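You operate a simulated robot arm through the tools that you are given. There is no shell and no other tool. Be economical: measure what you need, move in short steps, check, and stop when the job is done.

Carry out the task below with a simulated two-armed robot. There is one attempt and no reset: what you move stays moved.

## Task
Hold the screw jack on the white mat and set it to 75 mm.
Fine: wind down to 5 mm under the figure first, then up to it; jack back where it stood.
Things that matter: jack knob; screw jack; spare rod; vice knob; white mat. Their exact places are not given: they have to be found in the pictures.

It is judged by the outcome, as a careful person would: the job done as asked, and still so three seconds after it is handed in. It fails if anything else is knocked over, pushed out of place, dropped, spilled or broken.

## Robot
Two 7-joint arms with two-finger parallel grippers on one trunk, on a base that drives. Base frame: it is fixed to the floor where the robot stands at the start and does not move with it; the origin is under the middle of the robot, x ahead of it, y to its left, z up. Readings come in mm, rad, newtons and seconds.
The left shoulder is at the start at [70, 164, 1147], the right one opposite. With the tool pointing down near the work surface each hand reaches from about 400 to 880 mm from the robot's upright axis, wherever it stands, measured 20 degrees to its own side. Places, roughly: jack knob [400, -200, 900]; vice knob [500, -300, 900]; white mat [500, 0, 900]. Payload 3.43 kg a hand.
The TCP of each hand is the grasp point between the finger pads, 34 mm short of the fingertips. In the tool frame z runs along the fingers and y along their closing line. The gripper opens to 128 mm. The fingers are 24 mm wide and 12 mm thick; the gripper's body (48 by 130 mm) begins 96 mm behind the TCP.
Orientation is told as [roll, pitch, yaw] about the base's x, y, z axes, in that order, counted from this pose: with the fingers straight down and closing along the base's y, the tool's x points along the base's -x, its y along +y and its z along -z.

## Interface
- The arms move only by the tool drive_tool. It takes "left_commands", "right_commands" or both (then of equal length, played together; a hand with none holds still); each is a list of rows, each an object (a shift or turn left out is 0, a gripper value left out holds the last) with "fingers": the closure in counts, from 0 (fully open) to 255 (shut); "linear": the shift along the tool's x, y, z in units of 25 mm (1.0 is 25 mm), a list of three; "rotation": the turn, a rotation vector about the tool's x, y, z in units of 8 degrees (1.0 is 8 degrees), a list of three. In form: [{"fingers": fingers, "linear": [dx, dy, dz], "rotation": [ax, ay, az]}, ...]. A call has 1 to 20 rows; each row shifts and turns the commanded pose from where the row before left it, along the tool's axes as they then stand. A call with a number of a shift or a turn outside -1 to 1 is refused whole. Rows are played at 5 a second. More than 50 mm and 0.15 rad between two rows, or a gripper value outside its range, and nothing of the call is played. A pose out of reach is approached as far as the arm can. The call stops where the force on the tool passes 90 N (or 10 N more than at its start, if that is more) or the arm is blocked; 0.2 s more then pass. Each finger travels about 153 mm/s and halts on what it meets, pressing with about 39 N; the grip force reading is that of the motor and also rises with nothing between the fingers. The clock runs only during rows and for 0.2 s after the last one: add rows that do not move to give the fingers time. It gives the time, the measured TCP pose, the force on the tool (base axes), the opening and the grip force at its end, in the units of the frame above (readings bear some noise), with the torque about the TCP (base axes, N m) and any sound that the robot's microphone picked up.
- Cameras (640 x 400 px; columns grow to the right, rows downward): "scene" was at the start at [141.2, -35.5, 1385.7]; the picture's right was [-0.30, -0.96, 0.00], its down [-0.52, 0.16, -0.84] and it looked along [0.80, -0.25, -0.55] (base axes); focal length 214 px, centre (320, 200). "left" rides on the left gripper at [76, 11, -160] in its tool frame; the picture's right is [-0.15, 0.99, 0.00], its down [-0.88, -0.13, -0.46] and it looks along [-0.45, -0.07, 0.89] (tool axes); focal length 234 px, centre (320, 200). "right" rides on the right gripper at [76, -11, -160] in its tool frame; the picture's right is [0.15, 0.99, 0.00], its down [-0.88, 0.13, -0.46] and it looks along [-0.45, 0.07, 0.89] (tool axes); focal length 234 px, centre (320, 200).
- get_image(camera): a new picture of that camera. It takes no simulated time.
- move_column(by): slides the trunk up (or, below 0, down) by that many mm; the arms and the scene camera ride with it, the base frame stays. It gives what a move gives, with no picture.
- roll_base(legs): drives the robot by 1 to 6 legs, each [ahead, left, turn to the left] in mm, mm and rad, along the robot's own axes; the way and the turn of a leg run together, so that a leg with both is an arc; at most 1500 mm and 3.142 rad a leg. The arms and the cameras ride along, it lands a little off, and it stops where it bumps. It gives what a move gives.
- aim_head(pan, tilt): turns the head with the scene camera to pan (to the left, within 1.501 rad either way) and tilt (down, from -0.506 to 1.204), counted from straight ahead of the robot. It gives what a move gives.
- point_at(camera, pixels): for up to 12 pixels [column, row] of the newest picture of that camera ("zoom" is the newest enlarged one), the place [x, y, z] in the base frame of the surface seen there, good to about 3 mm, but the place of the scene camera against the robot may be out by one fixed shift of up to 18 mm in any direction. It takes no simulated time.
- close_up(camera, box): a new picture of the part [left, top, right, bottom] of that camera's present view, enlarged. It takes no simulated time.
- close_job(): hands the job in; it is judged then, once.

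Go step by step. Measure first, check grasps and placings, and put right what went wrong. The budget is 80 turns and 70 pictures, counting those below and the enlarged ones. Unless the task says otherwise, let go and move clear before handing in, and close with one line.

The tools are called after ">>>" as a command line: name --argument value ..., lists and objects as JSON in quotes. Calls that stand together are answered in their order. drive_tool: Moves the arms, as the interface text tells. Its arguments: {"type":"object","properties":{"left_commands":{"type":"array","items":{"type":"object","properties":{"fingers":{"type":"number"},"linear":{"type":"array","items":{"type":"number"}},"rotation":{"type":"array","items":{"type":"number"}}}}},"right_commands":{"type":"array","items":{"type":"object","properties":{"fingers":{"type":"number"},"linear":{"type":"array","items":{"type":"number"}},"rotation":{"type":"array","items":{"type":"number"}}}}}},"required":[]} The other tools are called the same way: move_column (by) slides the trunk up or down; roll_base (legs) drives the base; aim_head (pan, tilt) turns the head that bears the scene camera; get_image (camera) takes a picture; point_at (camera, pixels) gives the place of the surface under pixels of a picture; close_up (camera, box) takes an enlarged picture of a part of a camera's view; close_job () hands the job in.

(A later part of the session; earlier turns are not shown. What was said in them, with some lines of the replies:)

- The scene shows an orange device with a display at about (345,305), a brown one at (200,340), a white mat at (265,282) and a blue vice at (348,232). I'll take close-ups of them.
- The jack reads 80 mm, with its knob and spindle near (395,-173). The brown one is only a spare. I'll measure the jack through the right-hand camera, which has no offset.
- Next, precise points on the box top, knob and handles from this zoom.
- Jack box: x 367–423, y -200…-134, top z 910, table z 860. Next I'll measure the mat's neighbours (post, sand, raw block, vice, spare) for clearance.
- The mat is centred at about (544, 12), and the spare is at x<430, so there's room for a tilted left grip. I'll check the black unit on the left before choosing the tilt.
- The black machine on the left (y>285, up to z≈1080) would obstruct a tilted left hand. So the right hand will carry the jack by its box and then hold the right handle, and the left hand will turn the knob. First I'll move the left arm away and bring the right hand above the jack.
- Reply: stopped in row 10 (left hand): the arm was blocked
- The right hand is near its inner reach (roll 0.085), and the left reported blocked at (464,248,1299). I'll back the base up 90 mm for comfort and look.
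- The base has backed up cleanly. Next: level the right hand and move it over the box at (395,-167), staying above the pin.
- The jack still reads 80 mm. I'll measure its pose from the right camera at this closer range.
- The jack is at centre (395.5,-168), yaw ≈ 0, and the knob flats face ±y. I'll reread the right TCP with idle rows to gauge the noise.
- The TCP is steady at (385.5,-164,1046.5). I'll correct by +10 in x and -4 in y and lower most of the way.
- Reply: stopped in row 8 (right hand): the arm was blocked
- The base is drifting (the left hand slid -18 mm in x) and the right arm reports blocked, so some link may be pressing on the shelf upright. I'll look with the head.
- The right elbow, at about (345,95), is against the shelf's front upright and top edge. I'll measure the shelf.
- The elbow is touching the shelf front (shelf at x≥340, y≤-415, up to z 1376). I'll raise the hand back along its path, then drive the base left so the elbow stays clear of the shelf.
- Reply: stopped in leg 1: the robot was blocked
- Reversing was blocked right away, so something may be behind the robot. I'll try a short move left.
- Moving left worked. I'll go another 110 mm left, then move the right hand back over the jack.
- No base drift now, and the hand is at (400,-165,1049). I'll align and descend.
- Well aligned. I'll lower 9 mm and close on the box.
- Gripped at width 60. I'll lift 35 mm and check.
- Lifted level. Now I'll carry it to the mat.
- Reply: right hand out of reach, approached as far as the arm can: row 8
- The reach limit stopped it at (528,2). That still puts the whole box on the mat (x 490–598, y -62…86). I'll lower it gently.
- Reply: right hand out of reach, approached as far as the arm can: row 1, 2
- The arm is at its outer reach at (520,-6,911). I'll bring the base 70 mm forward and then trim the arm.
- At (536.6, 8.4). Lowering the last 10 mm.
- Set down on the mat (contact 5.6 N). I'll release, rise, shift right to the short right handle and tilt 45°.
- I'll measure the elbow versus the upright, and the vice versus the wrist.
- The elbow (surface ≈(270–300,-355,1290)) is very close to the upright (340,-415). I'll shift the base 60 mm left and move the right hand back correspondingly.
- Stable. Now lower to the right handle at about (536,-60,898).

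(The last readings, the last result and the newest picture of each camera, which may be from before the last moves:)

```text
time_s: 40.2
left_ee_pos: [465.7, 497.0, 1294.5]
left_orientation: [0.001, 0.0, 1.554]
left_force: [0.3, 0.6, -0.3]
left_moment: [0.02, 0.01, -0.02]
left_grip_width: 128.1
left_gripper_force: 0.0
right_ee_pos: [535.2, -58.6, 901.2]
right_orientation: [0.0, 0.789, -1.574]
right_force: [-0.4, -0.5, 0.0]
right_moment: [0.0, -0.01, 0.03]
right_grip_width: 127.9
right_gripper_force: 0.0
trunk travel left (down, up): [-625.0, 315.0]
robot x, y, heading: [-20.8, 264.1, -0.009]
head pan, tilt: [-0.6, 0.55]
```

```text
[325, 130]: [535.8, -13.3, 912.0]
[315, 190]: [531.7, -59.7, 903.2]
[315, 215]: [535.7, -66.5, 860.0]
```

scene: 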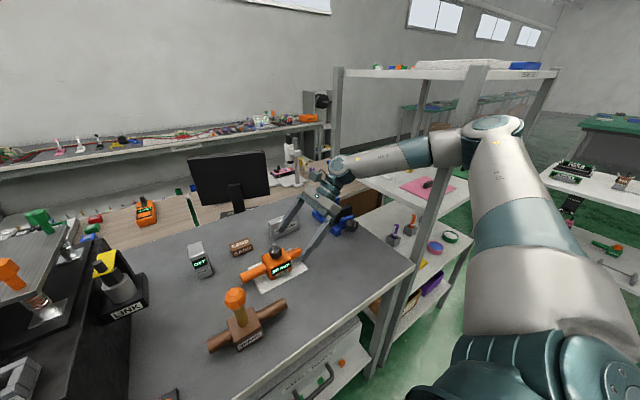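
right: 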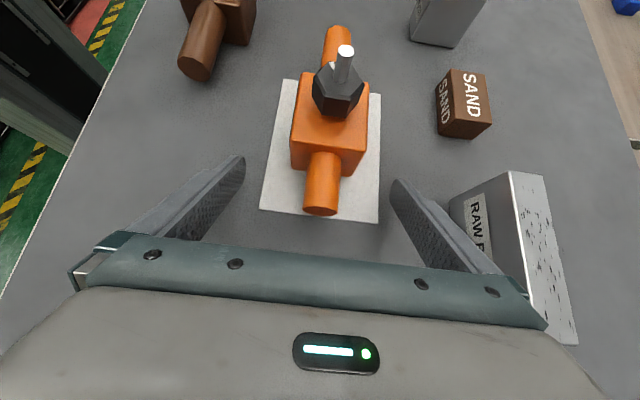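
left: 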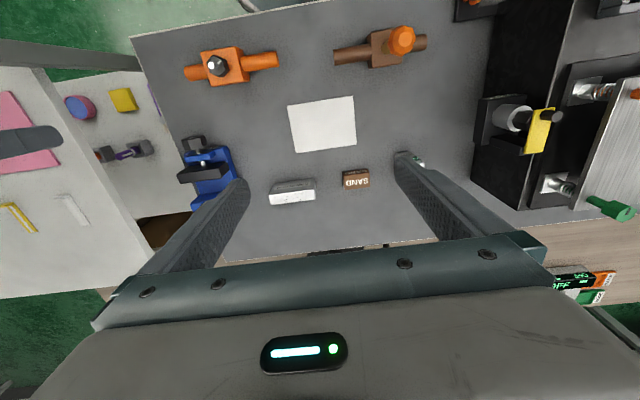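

The handle is centred between the fingers. I'll nudge down 2 mm and close.

>>> drive_tool --right_commands '[{"linear": [-0.06, 0, 0.06]}, {"fingers": 100}, {"fingers": 180}, {"fingers": 255}, {}, {}, {}]'

>>> close_up --camera "right" --box '[220, 20, 460, 240]'

```text
time_s: 41.8
left_ee_pos: [464.4, 496.0, 1295.2]
left_orientation: [-0.001, -0.001, 1.555]
left_force: [0.0, 0.5, 1.0]
left_moment: [0.0, 0.03, 0.02]
left_grip_width: 127.8
left_gripper_force: 0.0
right_ee_pos: [535.8, -58.7, 899.2]
right_orientation: [0.001, 0.79, -1.573]
right_force: [0.1, -2.3, 5.0]
right_moment: [0.08, -0.19, -0.34]
right_grip_width: 25.1
right_gripper_force: 39.4
trunk travel left (down, up): [-625.0, 315.0]
robot x, y, heading: [-23.3, 265.1, -0.012]
head pan, tilt: [-0.6, 0.55]
```

```text
1.82 times, centred on (340, 130) of right
```

zoom: 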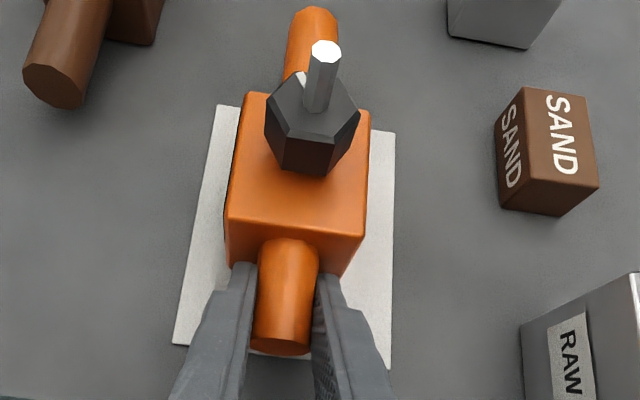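

A firm grip on the handle (25 mm). I'll measure the knob now.

>>> point_at --camera "zoom" --pixels '[[268, 98], [357, 108], [281, 138], [335, 147], [326, 50], [235, 210], [362, 225], [300, 165], [300, 110]]'

>>> close_up --camera "scene" --box '[220, 200, 340, 300]'

```text
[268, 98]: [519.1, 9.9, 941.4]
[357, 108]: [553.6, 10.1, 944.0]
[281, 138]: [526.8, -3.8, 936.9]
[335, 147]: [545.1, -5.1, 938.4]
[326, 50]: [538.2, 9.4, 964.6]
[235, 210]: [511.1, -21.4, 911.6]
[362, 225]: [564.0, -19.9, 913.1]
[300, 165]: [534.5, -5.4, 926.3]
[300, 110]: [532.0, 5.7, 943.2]
```

```text
4.00 times, centred on (280, 250) of scene
```

zoom: 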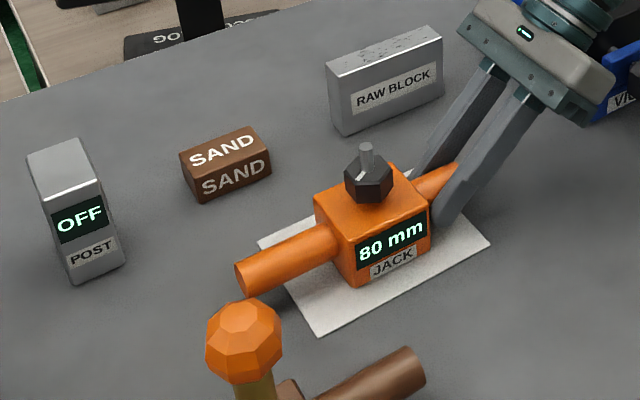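

The knob centre is (536.5,10), z 915–942, with flats facing ±y. I'll bring the left hand over at yaw 0 and high, fingers part-closed.

>>> drive_tool --left_commands '[{"fingers": 130, "rotation": [0, 0, 1]}, {"rotation": [0, 0, 1]}, {"rotation": [0, 0, 1]}, {"rotation": [0, 0, 1]}, {"rotation": [0, 0, 1]}, {"rotation": [0, 0, 1]}, {"rotation": [0, 0, 1]}, {"rotation": [0, 0, 1]}, {"rotation": [0, 0, 1]}, {"rotation": [0, 0, 1]}, {"rotation": [0, 0, 1]}, {"rotation": [0, 0, 0.14], "linear": [0, -1, 0]}, {"linear": [-0.4, -1, 0]}, {"linear": [-0.4, -1, 0]}, {"linear": [-0.4, -1, 0]}, {"linear": [-0.4, -1, 0]}, {"linear": [-0.4, -1, 0]}, {"linear": [-0.4, -1, 0]}, {"linear": [-0.4, -1, 0]}]'

>>> drive_tool --left_commands '[{"linear": [0, -1, 0]}, {"linear": [0, -1, 0]}, {"linear": [0, -1, 0]}, {"linear": [0, -1, 0]}, {"linear": [0, -1, 0]}, {"linear": [0, -1, 0]}, {"linear": [0, -1, 0]}, {"linear": [0, -1, 0]}, {"linear": [0, -1, 0]}, {"linear": [0, -1, 0]}, {"linear": [0, -1, 0]}, {"linear": [0, -0.4, 0]}, {}, {}]'

```text
time_s: 45.8
left_ee_pos: [535.1, 295.9, 1295.4]
left_orientation: [0.002, 0.0, 0.001]
left_force: [-0.4, -0.8, -0.2]
left_moment: [0.04, -0.03, 0.01]
left_grip_width: 63.0
left_gripper_force: 0.0
right_ee_pos: [535.4, -60.3, 901.6]
right_orientation: [0.001, 0.791, -1.573]
right_force: [2.0, 1.9, 1.3]
right_moment: [-0.35, -0.08, -0.23]
right_grip_width: 25.5
right_gripper_force: 39.0
trunk travel left (down, up): [-625.0, 315.0]
robot x, y, heading: [-20.5, 269.0, -0.014]
head pan, tilt: [-0.6, 0.55]
```

```text
time_s: 48.8
left_ee_pos: [529.8, 57.3, 1290.2]
left_orientation: [-0.023, 0.004, 0.026]
left_force: [0.5, 0.0, 0.4]
left_moment: [0.06, 0.0, -0.01]
left_grip_width: 62.6
left_gripper_force: 0.1
left hand out of reach, approached as far as the arm can: row 10, 11, 12
right_ee_pos: [535.2, -59.7, 899.4]
right_orientation: [-0.001, 0.786, -1.574]
right_force: [1.9, 0.1, 1.8]
right_moment: [-0.01, -0.6, -1.35]
right_grip_width: 25.1
right_gripper_force: 38.5
trunk travel left (down, up): [-625.0, 315.0]
robot x, y, heading: [-19.9, 266.0, -0.009]
head pan, tilt: [-0.6, 0.55]
```

The left arm hits its reach limit at y=57 while high. Lowering should extend its reach, so I'll descend, then finish the y move.

>>> drive_tool --left_commands '[{"linear": [0, 0, 1]}, {"linear": [0, 0, 1]}, {"linear": [0, 0, 1]}, {"linear": [0, 0, 1]}, {"linear": [0, 0, 1]}, {"linear": [0, 0, 1]}, {"linear": [0, 0, 1]}, {"linear": [0, 0, 1]}, {}, {}]'

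>>> get_image --camera "scene"

```text
time_s: 51.0
left_ee_pos: [516.6, 41.3, 1080.0]
left_orientation: [0.002, -0.002, -0.001]
left_force: [0.0, -0.6, -0.5]
left_moment: [0.02, -0.01, -0.03]
left_grip_width: 62.9
left_gripper_force: 0.0
right_ee_pos: [535.9, -59.1, 900.3]
right_orientation: [0.001, 0.79, -1.575]
right_force: [0.2, 1.2, 0.1]
right_moment: [-0.3, -0.23, -0.68]
right_grip_width: 25.2
right_gripper_force: 38.8
trunk travel left (down, up): [-625.0, 315.0]
robot x, y, heading: [-23.6, 266.0, -0.012]
head pan, tilt: [-0.6, 0.55]
```

```text
40 pictures are left
```

scene: 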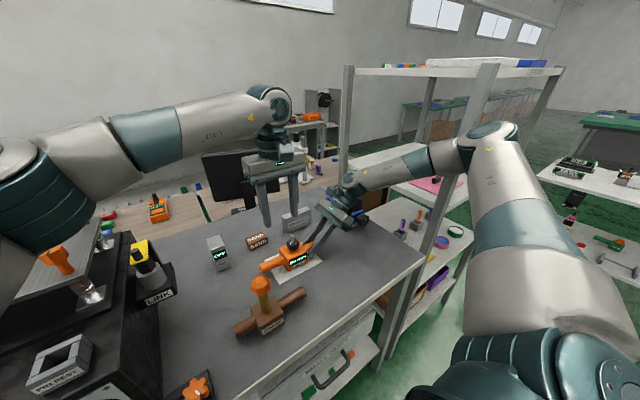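

Reaching is fine now. I'll move to above the knob at (536.5,10,1000).

>>> drive_tool --left_commands '[{"linear": [-0.4, -0.62, 0.5]}, {"linear": [-0.4, -0.62, 0.5]}, {"linear": [0, 0, 1]}, {"linear": [0, 0, 1]}, {}, {}]'

>>> get_image --camera "left"

>>> get_image --camera "right"

```text
time_s: 52.4
left_ee_pos: [538.0, 10.4, 1005.0]
left_orientation: [-0.001, 0.0, -0.001]
left_force: [-0.2, -0.8, -0.8]
left_moment: [-0.03, -0.02, 0.0]
left_grip_width: 62.8
left_gripper_force: 0.1
right_ee_pos: [535.7, -59.7, 898.8]
right_orientation: [-0.001, 0.791, -1.574]
right_force: [-1.8, -1.4, 0.5]
right_moment: [-0.34, 0.11, 0.31]
right_grip_width: 25.0
right_gripper_force: 38.6
trunk travel left (down, up): [-625.0, 315.0]
robot x, y, heading: [-18.3, 267.1, -0.012]
head pan, tilt: [-0.6, 0.55]
```

```text
39 pictures are left
```

left: 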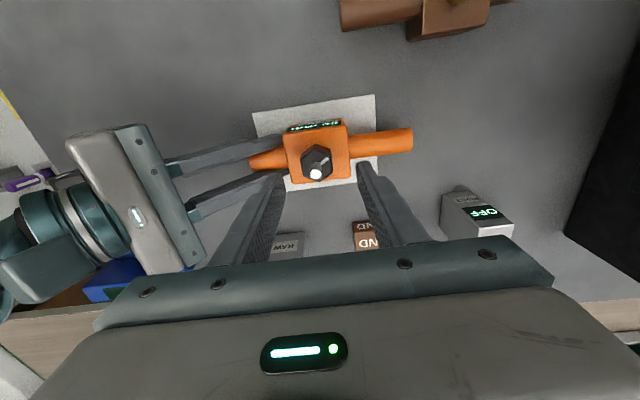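

```text
38 pictures are left
```

right: 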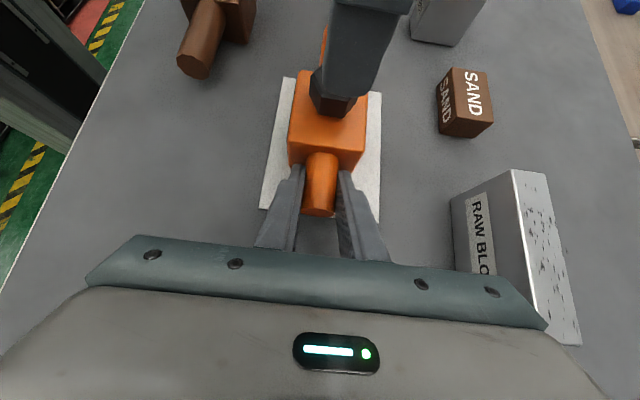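

Aligned. I'll quickly check the knob position from the left camera before descending.

>>> close_up --camera "left" --box '[270, 110, 370, 190]'

>>> point_at --camera "left" --pixels '[[317, 160], [303, 160], [331, 160], [316, 173], [290, 135], [347, 130]]'

```text
5.00 times, centred on (320, 150) of left
```

zoom: 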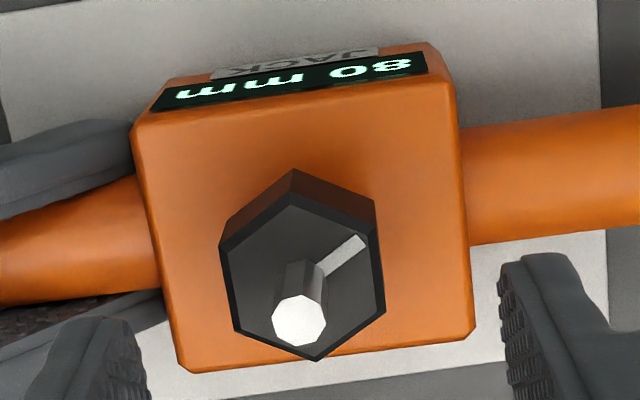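

```text
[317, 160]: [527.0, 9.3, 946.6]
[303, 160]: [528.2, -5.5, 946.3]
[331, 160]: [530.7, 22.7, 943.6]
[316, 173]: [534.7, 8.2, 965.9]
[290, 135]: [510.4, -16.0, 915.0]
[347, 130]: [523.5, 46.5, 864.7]
```

Knob centre (≈536, 9). Descending to TCP z≈951 (tips just above the box top), then closing.

>>> drive_tool --left_commands '[{"linear": [0.04, -0.04, 0.7]}, {"linear": [0, 0, 0.7]}, {"linear": [0, 0, 0.74]}, {}, {"fingers": 170}, {"fingers": 255}, {}, {}]'

>>> get_image --camera "left"

```text
time_s: 54.2
left_ee_pos: [536.8, 9.3, 952.1]
left_orientation: [0.002, 0.0, 0.001]
left_force: [2.8, -4.3, -1.8]
left_moment: [-0.08, -0.79, -0.14]
left_grip_width: 35.1
left_gripper_force: 38.6
right_ee_pos: [537.4, -59.9, 899.8]
right_orientation: [0.0, 0.792, -1.574]
right_force: [-3.6, 3.0, 2.9]
right_moment: [0.04, 0.48, 1.34]
right_grip_width: 25.0
right_gripper_force: 39.1
trunk travel left (down, up): [-625.0, 315.0]
robot x, y, heading: [-17.8, 265.6, -0.011]
head pan, tilt: [-0.6, 0.55]
```

```text
36 pictures are left
```

left: 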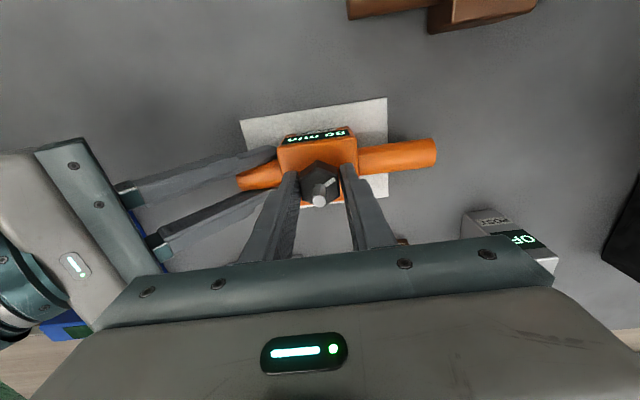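

Gripped. A test turn of 16° clockwise, to see the display's direction and pitch.

>>> drive_tool --left_commands '[{"rotation": [0, 0, 0.5]}, {"rotation": [0, 0, 0.5]}, {"rotation": [0, 0, 0.5]}, {"rotation": [0, 0, 0.5]}, {}]'

>>> close_up --camera "left" --box '[220, 100, 460, 250]'

```text
time_s: 55.4
left_ee_pos: [536.8, 8.2, 952.4]
left_orientation: [0.003, 0.001, -0.279]
left_force: [3.6, -4.1, -3.7]
left_moment: [0.04, -0.71, -0.12]
left_grip_width: 34.7
left_gripper_force: 38.8
right_ee_pos: [536.8, -59.5, 899.4]
right_orientation: [0.0, 0.79, -1.575]
right_force: [-3.5, 2.0, 4.2]
right_moment: [0.05, 0.52, 1.37]
right_grip_width: 25.7
right_gripper_force: 39.2
trunk travel left (down, up): [-625.0, 315.0]
robot x, y, heading: [-18.1, 266.6, -0.012]
head pan, tilt: [-0.6, 0.55]
```

```text
2.67 times, centred on (340, 175) of left
```

zoom: 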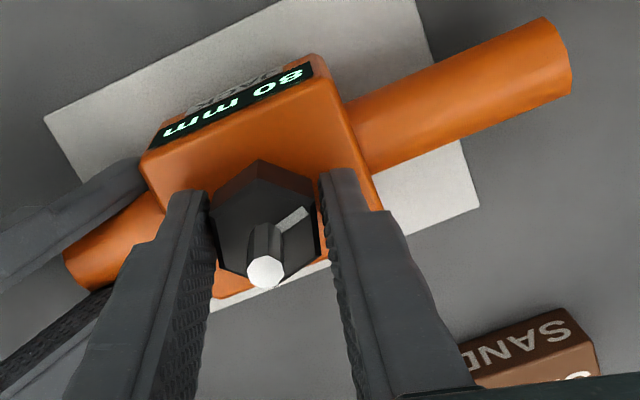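

The knob follows the hand. The display still shows 80 mm, so I'll turn a further 32°.

>>> drive_tool --left_commands '[{"rotation": [0, 0, 0.8]}, {"rotation": [0, 0, 0.8]}, {"rotation": [0, 0, 0.8]}, {"rotation": [0, 0, 0.8]}, {"rotation": [0, 0, 0.8]}, {}]'

>>> close_up --camera "left" --box '[220, 80, 460, 230]'

```text
time_s: 56.8
left_ee_pos: [536.2, 8.8, 952.6]
left_orientation: [0.0, -0.001, -0.84]
left_force: [4.6, -3.1, 0.2]
left_moment: [-0.3, -0.55, -0.12]
left_grip_width: 34.8
left_gripper_force: 38.9
right_ee_pos: [535.1, -59.6, 900.5]
right_orientation: [0.001, 0.791, -1.574]
right_force: [-4.8, 2.0, 0.5]
right_moment: [0.26, 0.27, 0.87]
right_grip_width: 25.7
right_gripper_force: 38.9
trunk travel left (down, up): [-625.0, 315.0]
robot x, y, heading: [-24.3, 265.3, -0.012]
head pan, tilt: [-0.6, 0.55]
```

```text
2.67 times, centred on (340, 155) of left
```

zoom: 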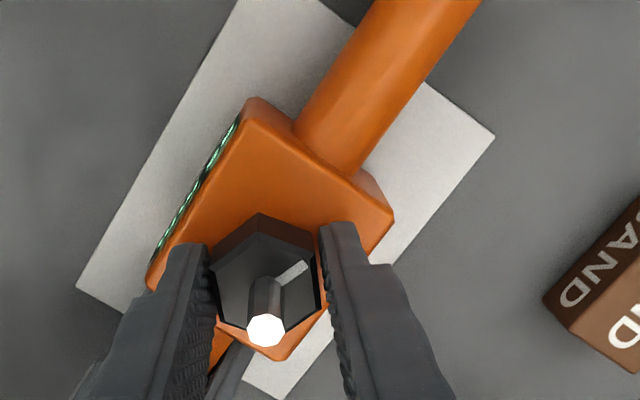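

>>> close_up --camera "scene" --box '[240, 210, 340, 290]'

```text
5.00 times, centred on (290, 250) of scene
```

zoom: 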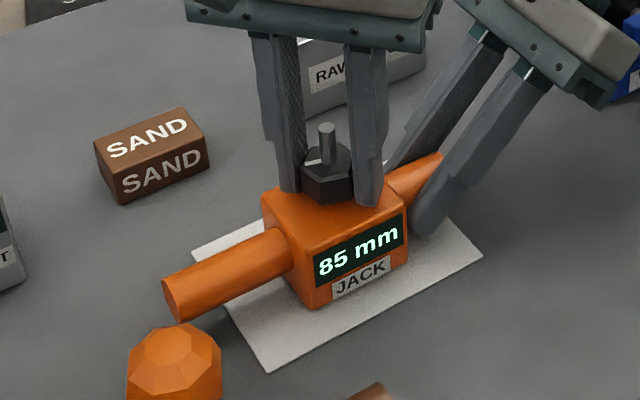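

Clockwise raises the reading: 85 mm now after 48°. I'll turn back counter-clockwise by 48° and read again.

>>> drive_tool --left_commands '[{"rotation": [0, 0, -0.8]}, {"rotation": [0, 0, -0.8]}, {"rotation": [0, 0, -0.8]}, {"rotation": [0, 0, -0.8]}, {"rotation": [0, 0, -0.8]}, {"rotation": [0, 0, -0.8]}, {"rotation": [0, 0, -0.8]}, {"rotation": [0, 0, -0.4]}, {}]'

>>> close_up --camera "scene" --box '[240, 210, 340, 290]'

```text
time_s: 58.8
left_ee_pos: [536.3, 9.5, 951.6]
left_orientation: [0.002, 0.001, 0.002]
left_force: [-0.3, -0.3, 0.6]
left_moment: [-0.14, 0.7, 0.13]
left_grip_width: 34.8
left_gripper_force: 38.9
right_ee_pos: [535.2, -59.4, 900.1]
right_orientation: [0.0, 0.79, -1.575]
right_force: [-0.3, 4.6, 0.7]
right_moment: [-0.19, -0.63, -1.47]
right_grip_width: 25.9
right_gripper_force: 38.5
trunk travel left (down, up): [-625.0, 315.0]
robot x, y, heading: [-23.1, 266.6, -0.016]
head pan, tilt: [-0.6, 0.55]
```

```text
5.00 times, centred on (290, 250) of scene
```

zoom: 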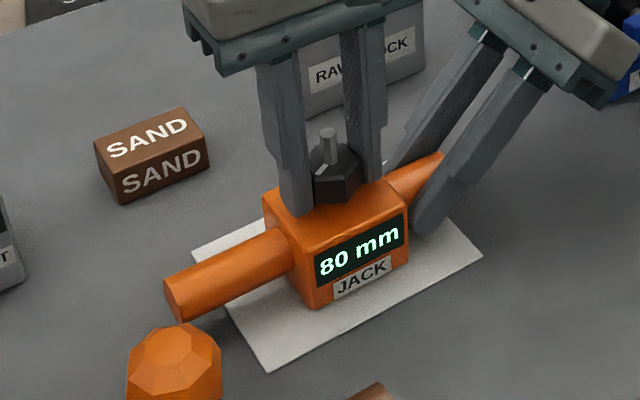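

It returns to 80 at 0°. I'll continue counter-clockwise 40°.

>>> drive_tool --left_commands '[{"rotation": [0, 0, -0.8]}, {"rotation": [0, 0, -0.8]}, {"rotation": [0, 0, -0.8]}, {"rotation": [0, 0, -0.8]}, {"rotation": [0, 0, -0.8]}, {"rotation": [0, 0, -0.8]}, {"rotation": [0, 0, -0.2]}, {}]'

>>> close_up --camera "scene" --box '[240, 210, 340, 290]'

```text
time_s: 60.6
left_ee_pos: [537.5, 10.5, 951.1]
left_orientation: [0.002, 0.001, 0.7]
left_force: [0.9, -1.2, -1.5]
left_moment: [-0.1, 0.72, 0.12]
left_grip_width: 34.7
left_gripper_force: 39.3
right_ee_pos: [536.4, -58.9, 900.7]
right_orientation: [0.001, 0.791, -1.573]
right_force: [-0.2, 4.7, 0.5]
right_moment: [-0.12, -0.63, -1.46]
right_grip_width: 25.6
right_gripper_force: 38.7
trunk travel left (down, up): [-625.0, 315.0]
robot x, y, heading: [-23.4, 268.8, -0.011]
head pan, tilt: [-0.6, 0.55]
```

```text
5.00 times, centred on (290, 250) of scene
```

zoom: 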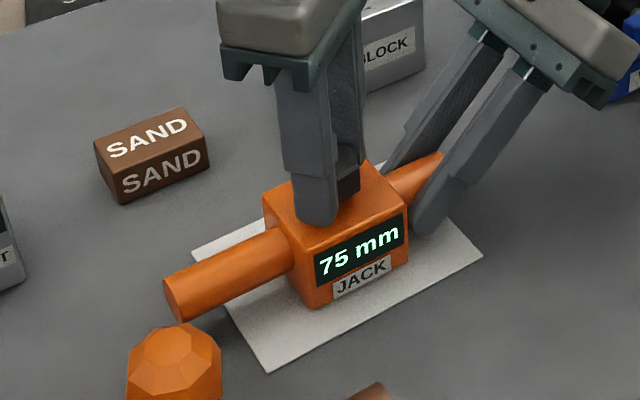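

75 mm now. Another 40° counter-clockwise should reach 70 mm.

>>> drive_tool --left_commands '[{"rotation": [0, 0, -0.8]}, {"rotation": [0, 0, -0.8]}, {"rotation": [0, 0, -0.8]}, {"rotation": [0, 0, -0.8]}, {"rotation": [0, 0, -0.8]}, {"rotation": [0, 0, -0.8]}, {"rotation": [0, 0, -0.2]}, {}]'

>>> close_up --camera "scene" --box '[240, 210, 340, 290]'

```text
time_s: 62.4
left_ee_pos: [536.3, 9.2, 951.8]
left_orientation: [0.001, 0.001, 1.397]
left_force: [2.1, -2.2, -0.1]
left_moment: [0.02, -0.6, -0.16]
left_grip_width: 34.7
left_gripper_force: 39.3
right_ee_pos: [535.8, -59.5, 900.7]
right_orientation: [0.0, 0.79, -1.575]
right_force: [-1.8, 0.1, 0.8]
right_moment: [-0.03, 0.5, 1.37]
right_grip_width: 25.6
right_gripper_force: 39.2
trunk travel left (down, up): [-625.0, 315.0]
robot x, y, heading: [-20.0, 269.3, -0.017]
head pan, tilt: [-0.6, 0.55]
```

```text
5.00 times, centred on (290, 250) of scene
```

zoom: 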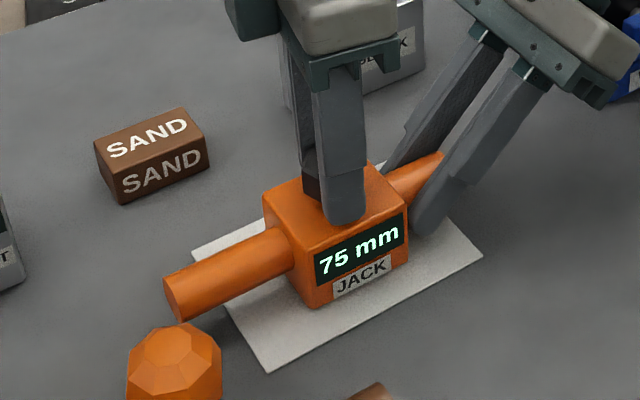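

Still 75 at 80°, so it's consistent with 60° per 5 mm (80 at 0°, 75 at 60°, 70 at 120°). I'll continue counter-clockwise to 120° if the wrist allows.

>>> drive_tool --left_commands '[{"rotation": [0, 0, -0.8]}, {"rotation": [0, 0, -0.8]}, {"rotation": [0, 0, -0.8]}, {"rotation": [0, 0, -0.8]}, {"rotation": [0, 0, -0.8]}, {"rotation": [0, 0, -0.8]}, {"rotation": [0, 0, -0.2]}, {}, {}]'

>>> close_up --camera "scene" --box '[240, 210, 340, 290]'

```text
time_s: 64.4
left_ee_pos: [537.4, 9.2, 951.6]
left_orientation: [0.0, -0.002, 2.095]
left_force: [-6.4, -3.0, 0.4]
left_moment: [0.11, 0.68, 0.15]
left_grip_width: 35.0
left_gripper_force: 39.2
right_ee_pos: [535.3, -59.0, 899.7]
right_orientation: [-0.001, 0.791, -1.575]
right_force: [6.3, 3.6, 1.1]
right_moment: [-0.33, -0.35, -1.33]
right_grip_width: 25.8
right_gripper_force: 38.6
trunk travel left (down, up): [-625.0, 315.0]
robot x, y, heading: [-21.8, 265.7, -0.02]
head pan, tilt: [-0.6, 0.55]
```

```text
5.00 times, centred on (290, 250) of scene
```

zoom: 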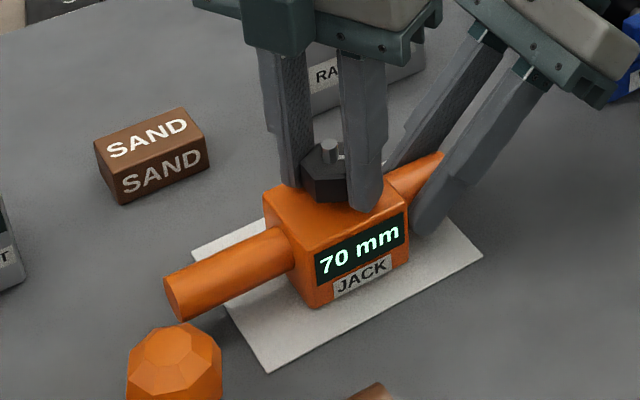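

70 mm reached. Now winding up: clockwise 60°.

>>> drive_tool --left_commands '[{}, {"rotation": [0, 0, 0.75]}, {"rotation": [0, 0, 0.75]}, {"rotation": [0, 0, 0.75]}, {"rotation": [0, 0, 0.75]}, {"rotation": [0, 0, 0.75]}, {"rotation": [0, 0, 0.75]}, {"rotation": [0, 0, 0.75]}, {"rotation": [0, 0, 0.75]}, {"rotation": [0, 0, 0.75]}, {"rotation": [0, 0, 0.75]}, {}, {}]'

>>> close_up --camera "scene" --box '[240, 210, 340, 290]'

```text
time_s: 67.2
left_ee_pos: [536.9, 9.0, 951.5]
left_orientation: [0.001, 0.001, 1.047]
left_force: [-1.6, -3.9, 0.6]
left_moment: [-0.12, -0.7, -0.15]
left_grip_width: 34.8
left_gripper_force: 39.0
right_ee_pos: [535.2, -58.7, 899.7]
right_orientation: [-0.002, 0.791, -1.575]
right_force: [1.3, 1.3, 0.2]
right_moment: [0.04, 0.69, 1.46]
right_grip_width: 25.4
right_gripper_force: 38.9
trunk travel left (down, up): [-625.0, 315.0]
robot x, y, heading: [-22.5, 264.4, -0.013]
head pan, tilt: [-0.6, 0.55]
```

```text
5.00 times, centred on (290, 250) of scene
```

zoom: 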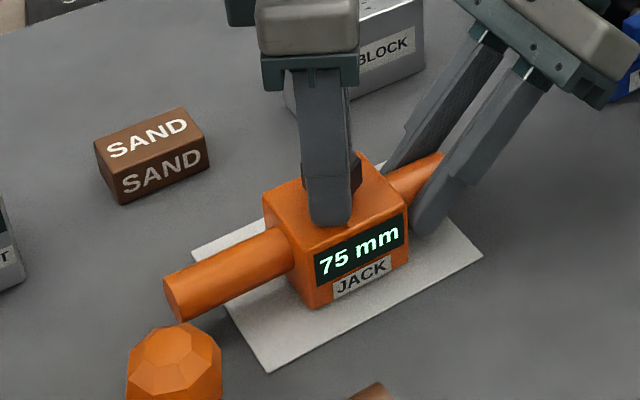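

75 mm, reached from below. I'll release the left hand and rise.

>>> drive_tool --left_commands '[{"fingers": 190}, {"fingers": 135}, {}, {"linear": [0, 0, -0.6]}, {"linear": [0, 0, -0.8]}, {"linear": [0, 0, -0.8]}, {"linear": [0, 0, -0.8]}, {"linear": [0, 0, -0.8]}, {}]'

>>> close_up --camera "right" --box '[260, 20, 420, 130]'

>>> close_up --camera "scene" --box '[240, 210, 340, 290]'

```text
time_s: 69.2
left_ee_pos: [536.4, 9.7, 1047.2]
left_orientation: [-0.001, -0.001, 1.048]
left_force: [-0.7, 0.4, 0.2]
left_moment: [0.0, -0.02, -0.01]
left_grip_width: 60.5
left_gripper_force: 0.0
right_ee_pos: [535.3, -59.0, 899.3]
right_orientation: [0.001, 0.791, -1.572]
right_force: [0.2, -1.9, 3.5]
right_moment: [-0.13, -0.27, -0.29]
right_grip_width: 25.2
right_gripper_force: 39.1
trunk travel left (down, up): [-625.0, 315.0]
robot x, y, heading: [-21.2, 268.7, -0.012]
head pan, tilt: [-0.6, 0.55]
```

```text
3.64 times, centred on (340, 75) of right
```

zoom: 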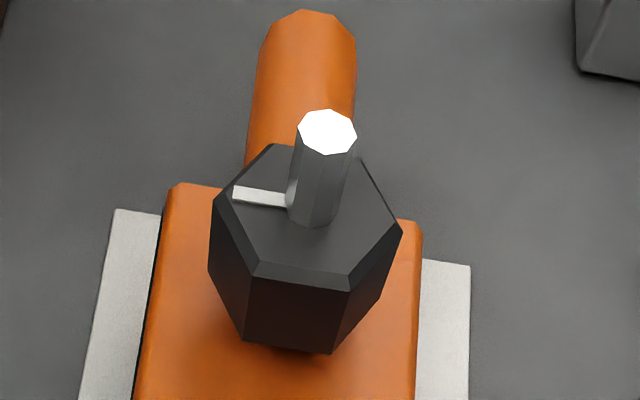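

```text
5.00 times, centred on (290, 250) of scene
```

zoom: 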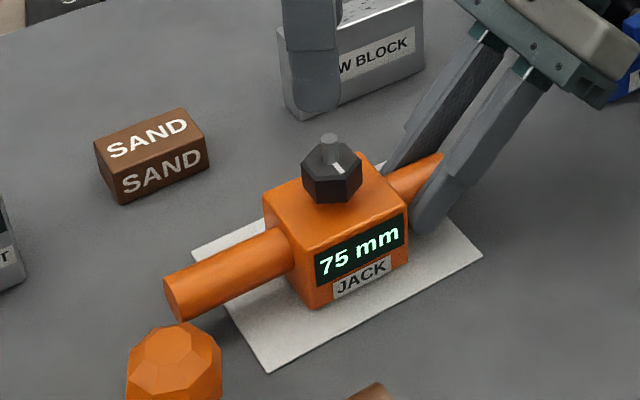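

The display holds 75 mm and the hex is square. I'll retreat the left hand up and to the left.

>>> drive_tool --left_commands '[{"linear": [0, 0, -1]}, {"linear": [0, 0, -1]}, {"linear": [-0.8, 0.46, -0.7]}, {"linear": [-0.8, 0.46, -0.7]}, {"linear": [-0.8, 0.46, -0.7]}, {"linear": [-0.8, 0.46, -0.7]}, {"linear": [-0.8, 0.46, -0.7]}, {"linear": [-0.8, 0.46, -0.7]}, {"linear": [-0.8, 0.46, -0.7]}, {"linear": [-0.8, 0.46, -0.7]}, {"linear": [-0.8, 0.46, -0.7]}, {"linear": [-0.8, 0.46, -0.7]}, {"linear": [-0.8, 0.46, -0.2]}, {"linear": [-0.8, 0.46, 0]}, {"linear": [-0.8, 0.46, 0]}, {"linear": [-0.8, 0.46, 0]}, {"linear": [-0.8, 0.46, 0]}, {}]'

```text
time_s: 73.0
left_ee_pos: [536.8, 355.0, 1276.9]
left_orientation: [0.001, -0.001, 1.047]
left_force: [0.2, 0.5, 1.1]
left_moment: [0.03, 0.0, 0.01]
left_grip_width: 60.4
left_gripper_force: 0.0
right_ee_pos: [536.0, -59.2, 899.7]
right_orientation: [0.001, 0.79, -1.573]
right_force: [1.6, -0.1, 3.8]
right_moment: [0.09, -0.13, -0.41]
right_grip_width: 24.9
right_gripper_force: 39.0
trunk travel left (down, up): [-625.0, 315.0]
robot x, y, heading: [-18.9, 267.0, -0.016]
head pan, tilt: [-0.6, 0.55]
```

Now the right hand: open, rise 60 mm and untilt to vertical.

>>> drive_tool --right_commands '[{"fingers": 180}, {"fingers": 0}, {}, {}, {"linear": [0.6, 0, -0.6]}, {"linear": [0.6, 0, -0.6]}, {"linear": [0.6, 0, -0.6]}, {"rotation": [0, -1, 0]}, {"rotation": [0, -1, 0]}, {"rotation": [0, -1, 0]}, {"rotation": [0, -1, 0]}, {"rotation": [0, -1, 0]}, {"rotation": [0, -0.64, 0]}, {}, {}]'

>>> get_image --camera "right"

```text
time_s: 76.2
left_ee_pos: [536.6, 355.1, 1277.1]
left_orientation: [0.001, 0.0, 1.048]
left_force: [0.5, 0.2, 1.3]
left_moment: [-0.03, 0.03, 0.04]
left_grip_width: 60.4
left_gripper_force: 0.0
right_ee_pos: [535.3, -58.6, 962.6]
right_orientation: [0.001, 0.002, -1.574]
right_force: [-0.2, -0.2, -0.3]
right_moment: [-0.01, 0.01, -0.01]
right_grip_width: 127.8
right_gripper_force: 0.1
trunk travel left (down, up): [-625.0, 315.0]
robot x, y, heading: [-19.3, 269.7, -0.011]
head pan, tilt: [-0.6, 0.55]
```

```text
25 pictures are left
```

right: 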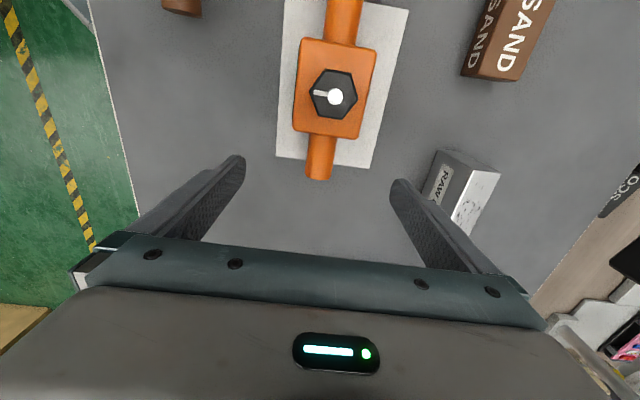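

Measuring the jack's actual pose on the mat.

>>> close_up --camera "right" --box '[260, 0, 420, 190]'

>>> point_at --camera "right" --pixels '[[304, 41], [374, 52], [358, 135], [296, 128], [335, 97], [320, 165]]'

```text
2.11 times, centred on (340, 95) of right
```

zoom: 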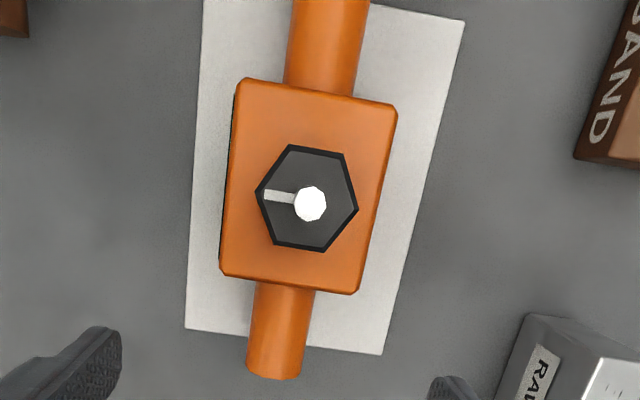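

```text
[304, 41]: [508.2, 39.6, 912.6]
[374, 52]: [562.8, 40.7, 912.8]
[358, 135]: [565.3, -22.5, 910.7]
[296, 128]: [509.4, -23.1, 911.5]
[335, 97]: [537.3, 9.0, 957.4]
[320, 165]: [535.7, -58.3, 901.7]
```

Jack centre ≈ (536.5, 8.7), still square. I'll slide over it, descend and grip the box.

>>> drive_tool --right_commands '[{"linear": [0.9, 0.04, 0]}, {"linear": [0.9, 0, 0]}, {"linear": [0.83, 0, 0]}, {}, {"linear": [0, 0, 0.8]}, {"linear": [0, 0, 0.8]}, {"linear": [0, 0, 0.85]}, {}, {}]'

```text
time_s: 78.2
left_ee_pos: [536.7, 355.9, 1277.6]
left_orientation: [0.001, 0.0, 1.045]
left_force: [-0.4, -0.7, -0.7]
left_moment: [0.02, 0.0, -0.02]
left_grip_width: 60.2
left_gripper_force: 0.1
right_ee_pos: [537.0, 5.5, 902.5]
right_orientation: [-0.001, 0.001, -1.573]
right_force: [0.9, -0.3, -0.2]
right_moment: [0.01, -0.01, 0.03]
right_grip_width: 128.1
right_gripper_force: 0.0
trunk travel left (down, up): [-625.0, 315.0]
robot x, y, heading: [-18.3, 267.4, -0.012]
head pan, tilt: [-0.6, 0.55]
```

>>> drive_tool --right_commands '[{"linear": [0.06, 0, 0.08]}, {"fingers": 100}, {"fingers": 150}, {"fingers": 255}, {}, {}, {"linear": [0, 0, -0.4]}, {"linear": [0, 0, -0.5]}, {"linear": [0, 0, -0.5]}, {}, {}]'

>>> get_image --camera "scene"

```text
time_s: 80.6
left_ee_pos: [537.0, 354.3, 1276.3]
left_orientation: [0.001, 0.001, 1.047]
left_force: [0.6, 0.9, 0.3]
left_moment: [0.01, 0.01, -0.01]
left_grip_width: 60.5
left_gripper_force: 0.1
right_ee_pos: [537.4, 6.5, 935.1]
right_orientation: [-0.001, 0.002, -1.574]
right_force: [-1.7, 0.0, -2.9]
right_moment: [-0.05, 0.02, 0.03]
right_grip_width: 59.9
right_gripper_force: 39.2
trunk travel left (down, up): [-625.0, 315.0]
robot x, y, heading: [-17.1, 270.1, -0.014]
head pan, tilt: [-0.6, 0.55]
```

```text
23 pictures are left
```

scene: 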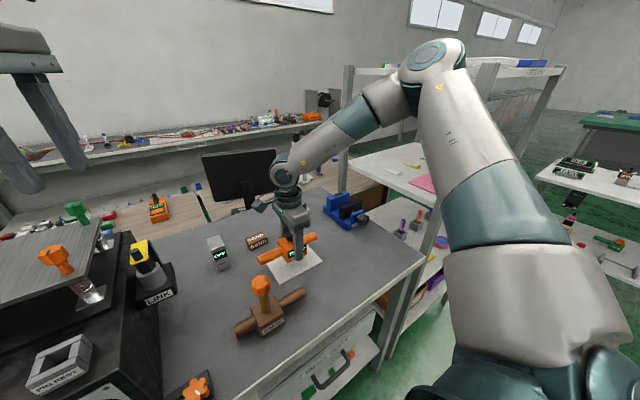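

Held and lifted. I'll move diagonally halfway, then reverse the base 70 mm to keep the elbow clear of the shelf, then finish.

>>> drive_tool --right_commands '[{"linear": [-0.88, -0.7, 0]}, {"linear": [-0.88, -0.7, 0]}, {"linear": [-0.88, -0.7, 0]}, {"linear": [-0.88, -0.7, 0]}, {}]'

>>> roll_base --legs '[[-70, 0, 0]]'

>>> get_image --camera "scene"

```text
time_s: 81.8
left_ee_pos: [536.7, 355.3, 1276.4]
left_orientation: [0.001, 0.001, 1.047]
left_force: [0.4, -0.3, 0.3]
left_moment: [-0.02, 0.0, -0.03]
left_grip_width: 60.2
left_gripper_force: 0.0
right_ee_pos: [468.1, -79.2, 935.6]
right_orientation: [-0.001, 0.0, -1.574]
right_force: [0.4, 0.1, -2.3]
right_moment: [0.0, 0.0, -0.06]
right_grip_width: 59.7
right_gripper_force: 39.1
trunk travel left (down, up): [-625.0, 315.0]
robot x, y, heading: [-20.3, 268.1, -0.016]
head pan, tilt: [-0.6, 0.55]
```

```text
time_s: 82.8
left_ee_pos: [468.7, 355.7, 1276.5]
left_orientation: [0.001, 0.001, 1.048]
left_force: [-0.5, 0.9, -0.2]
left_moment: [0.02, -0.03, 0.0]
left_grip_width: 60.1
left_gripper_force: 0.0
right_ee_pos: [397.6, -78.4, 934.1]
right_orientation: [-0.001, 0.0, -1.574]
right_force: [1.1, 1.1, -2.6]
right_moment: [-0.05, 0.05, 0.03]
right_grip_width: 59.5
right_gripper_force: 38.8
trunk travel left (down, up): [-625.0, 315.0]
robot x, y, heading: [-89.7, 271.2, -0.019]
head pan, tilt: [-0.6, 0.55]
```

```text
22 pictures are left
```

scene: 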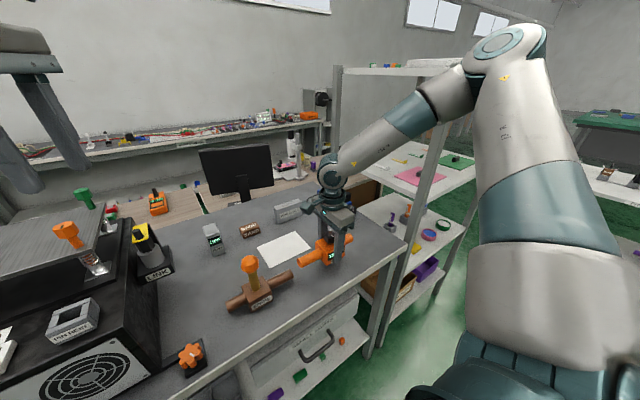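

Good. Now I'll finish the y move to -169.6.

>>> drive_tool --right_commands '[{"linear": [-0.9, 0, 0]}, {"linear": [-0.9, 0, 0]}, {"linear": [-0.9, 0, 0]}, {"linear": [-0.9, -0.08, 0]}, {}, {}, {}]'

```text
time_s: 84.4
left_ee_pos: [466.9, 356.6, 1275.9]
left_orientation: [0.0, 0.001, 1.047]
left_force: [-0.1, 0.4, 0.1]
left_moment: [0.03, -0.03, -0.01]
left_grip_width: 60.4
left_gripper_force: 0.1
right_ee_pos: [394.6, -169.4, 933.7]
right_orientation: [0.0, 0.002, -1.574]
right_force: [-0.5, -0.2, -1.9]
right_moment: [-0.03, -0.03, 0.0]
right_grip_width: 59.8
right_gripper_force: 39.1
trunk travel left (down, up): [-625.0, 315.0]
robot x, y, heading: [-94.3, 267.3, -0.019]
head pan, tilt: [-0.6, 0.55]
```

>>> drive_tool --right_commands '[{"linear": [-0.03, 0.03, 0.4]}, {"linear": [0, 0, 0.4]}, {"linear": [0, 0, 0.3]}, {"linear": [0, 0, 0.2]}, {}, {}]'

```text
time_s: 85.8
left_ee_pos: [467.6, 355.8, 1277.0]
left_orientation: [0.0, -0.001, 1.05]
left_force: [0.4, 0.3, 0.4]
left_moment: [-0.01, 0.0, 0.0]
left_grip_width: 60.3
left_gripper_force: 0.1
right_ee_pos: [395.6, -169.6, 901.5]
right_orientation: [0.0, 0.001, -1.572]
right_force: [-0.5, 0.3, -3.3]
right_moment: [-0.02, 0.0, -0.01]
right_grip_width: 59.9
right_gripper_force: 38.9
trunk travel left (down, up): [-625.0, 315.0]
robot x, y, heading: [-91.9, 266.9, -0.015]
head pan, tilt: [-0.6, 0.55]
```

Not touching yet, so I'll lower a few more mm.

>>> drive_tool --right_commands '[{"linear": [0, 0, 0.08]}, {"linear": [0, 0, 0.06]}, {}, {}]'

```text
time_s: 86.8
left_ee_pos: [468.4, 355.5, 1277.9]
left_orientation: [0.001, 0.0, 1.05]
left_force: [-0.4, -0.6, 0.3]
left_moment: [0.03, -0.03, -0.04]
left_grip_width: 60.4
left_gripper_force: 0.0
right_ee_pos: [396.9, -168.8, 898.1]
right_orientation: [-0.002, 0.002, -1.572]
right_force: [0.2, 0.7, -1.7]
right_moment: [-0.03, -0.02, 0.04]
right_grip_width: 59.9
right_gripper_force: 38.9
trunk travel left (down, up): [-625.0, 315.0]
robot x, y, heading: [-84.4, 267.2, -0.015]
head pan, tilt: [-0.6, 0.55]
```

>>> drive_tool --right_commands '[{"linear": [0, 0, 0.06]}, {"linear": [0, 0, 0.04]}, {}, {}]'

```text
time_s: 87.8
left_ee_pos: [467.2, 357.9, 1277.6]
left_orientation: [0.0, 0.0, 1.049]
left_force: [-0.4, -0.3, -0.2]
left_moment: [0.05, -0.02, 0.02]
left_grip_width: 60.4
left_gripper_force: 0.1
right_ee_pos: [395.7, -169.6, 897.3]
right_orientation: [0.003, 0.002, -1.573]
right_force: [2.8, -9.0, 23.4]
right_moment: [0.34, 0.63, 0.15]
right_grip_width: 59.7
right_gripper_force: 39.1
trunk travel left (down, up): [-625.0, 315.0]
robot x, y, heading: [-91.0, 264.3, -0.017]
head pan, tilt: [-0.6, 0.55]
```

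In contact (23 N). I'll ease up 1 mm, release and rise clear.

>>> drive_tool --right_commands '[{"linear": [0, 0, -0.03]}, {"fingers": 120}, {"fingers": 0}, {}, {}, {"linear": [0, 0, -0.8]}, {"linear": [0, 0, -0.8]}, {"linear": [0, 0, -0.8]}, {"linear": [0, 0, -0.8]}, {"linear": [0, 0, -0.8]}, {"linear": [0, 0, -0.8]}, {}]'

>>> close_up --camera "scene" --box '[200, 210, 400, 335]'

>>> close_up --camera "right" --box '[270, 110, 390, 200]'

>>> point_at --camera "zoom" --pixels '[[215, 48], [418, 78], [372, 294], [195, 272], [310, 236], [270, 330], [320, 10]]'

```text
time_s: 90.4
left_ee_pos: [468.2, 357.1, 1276.5]
left_orientation: [0.001, 0.001, 1.05]
left_force: [-0.2, -1.2, 1.2]
left_moment: [-0.05, -0.01, -0.01]
left_grip_width: 60.3
left_gripper_force: 0.0
right_ee_pos: [395.3, -168.8, 1017.5]
right_orientation: [0.0, 0.001, -1.573]
right_force: [0.3, 0.8, 0.2]
right_moment: [0.01, 0.05, 0.03]
right_grip_width: 128.2
right_gripper_force: 0.1
trunk travel left (down, up): [-625.0, 315.0]
robot x, y, heading: [-94.8, 268.6, -0.014]
head pan, tilt: [-0.6, 0.55]
```

```text
3.20 times, centred on (300, 272) of scene
```

zoom: 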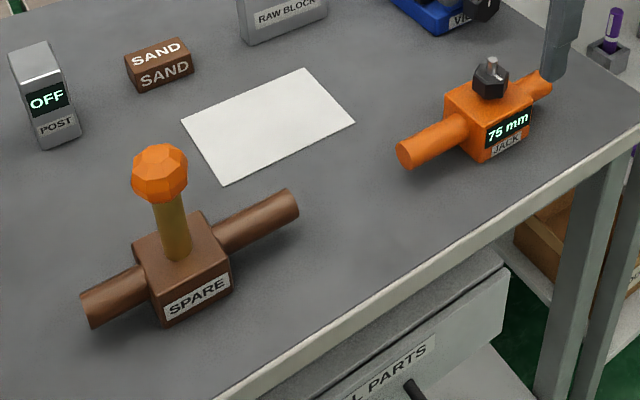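

```text
4.44 times, centred on (330, 155) of right
```

zoom: 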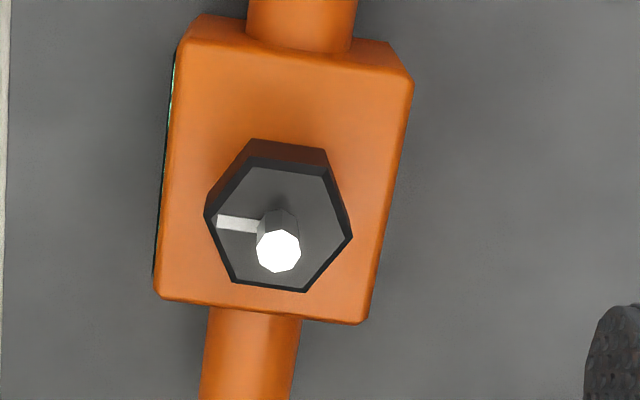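

```text
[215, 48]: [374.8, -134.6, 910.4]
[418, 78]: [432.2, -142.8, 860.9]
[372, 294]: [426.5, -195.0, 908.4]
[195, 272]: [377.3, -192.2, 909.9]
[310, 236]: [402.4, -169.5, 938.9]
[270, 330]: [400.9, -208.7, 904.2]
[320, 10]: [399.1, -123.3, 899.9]
```

>>> point_at --camera "zoom" --pixels '[[181, 46], [410, 80], [358, 320], [158, 294], [278, 250], [250, 340], [300, 10]]'

>>> close_up --camera "scene" --box '[320, 220, 380, 265]'

```text
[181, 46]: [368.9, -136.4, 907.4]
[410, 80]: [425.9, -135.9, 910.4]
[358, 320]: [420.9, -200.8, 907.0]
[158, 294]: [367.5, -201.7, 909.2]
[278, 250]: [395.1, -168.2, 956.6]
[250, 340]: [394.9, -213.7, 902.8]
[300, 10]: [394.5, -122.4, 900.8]
```

```text
8.89 times, centred on (350, 242) of scene
```

zoom: 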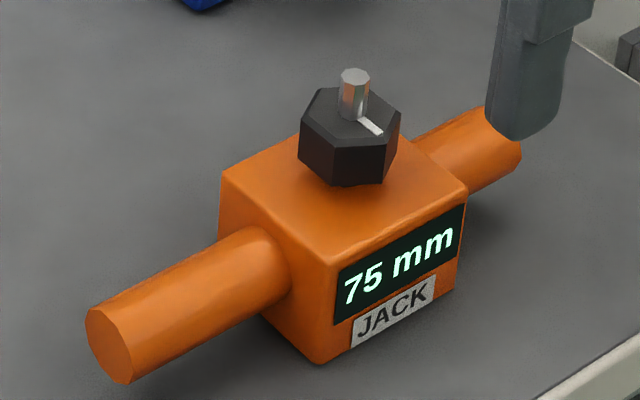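

The jack is back within about 1 mm of its start (centre ≈(395.5,-168.5)) and reads 75 mm. I'll raise the hand a bit further.

>>> drive_tool --right_commands '[{"linear": [0, 0, -0.8]}, {"linear": [0, 0, -0.8]}, {"linear": [0, 0, -0.8]}, {}, {}]'

>>> get_image --camera "scene"

```text
time_s: 91.6
left_ee_pos: [467.3, 356.2, 1276.6]
left_orientation: [0.0, 0.002, 1.05]
left_force: [0.6, -0.4, 0.0]
left_moment: [0.01, -0.02, -0.02]
left_grip_width: 60.1
left_gripper_force: 0.0
right_ee_pos: [395.9, -169.2, 1077.0]
right_orientation: [-0.001, 0.001, -1.573]
right_force: [0.3, -0.8, 0.0]
right_moment: [0.01, -0.01, 0.0]
right_grip_width: 128.2
right_gripper_force: 0.1
trunk travel left (down, up): [-625.0, 315.0]
robot x, y, heading: [-93.3, 267.6, -0.019]
head pan, tilt: [-0.6, 0.55]
```

```text
18 pictures are left
```

scene: 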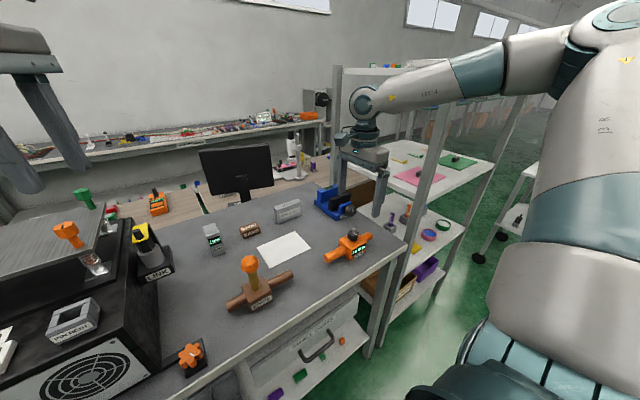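

Both hands are clear and everything stands in place, so I'm handing the job in.

>>> close_job

```text
The job is handed in.
```

The jack was held on the white mat, wound down to 70 mm and then up to 75 mm, and it's back within about 1 mm of where it stood; it first went briefly up to 85 mm while I found which way the knob turns.
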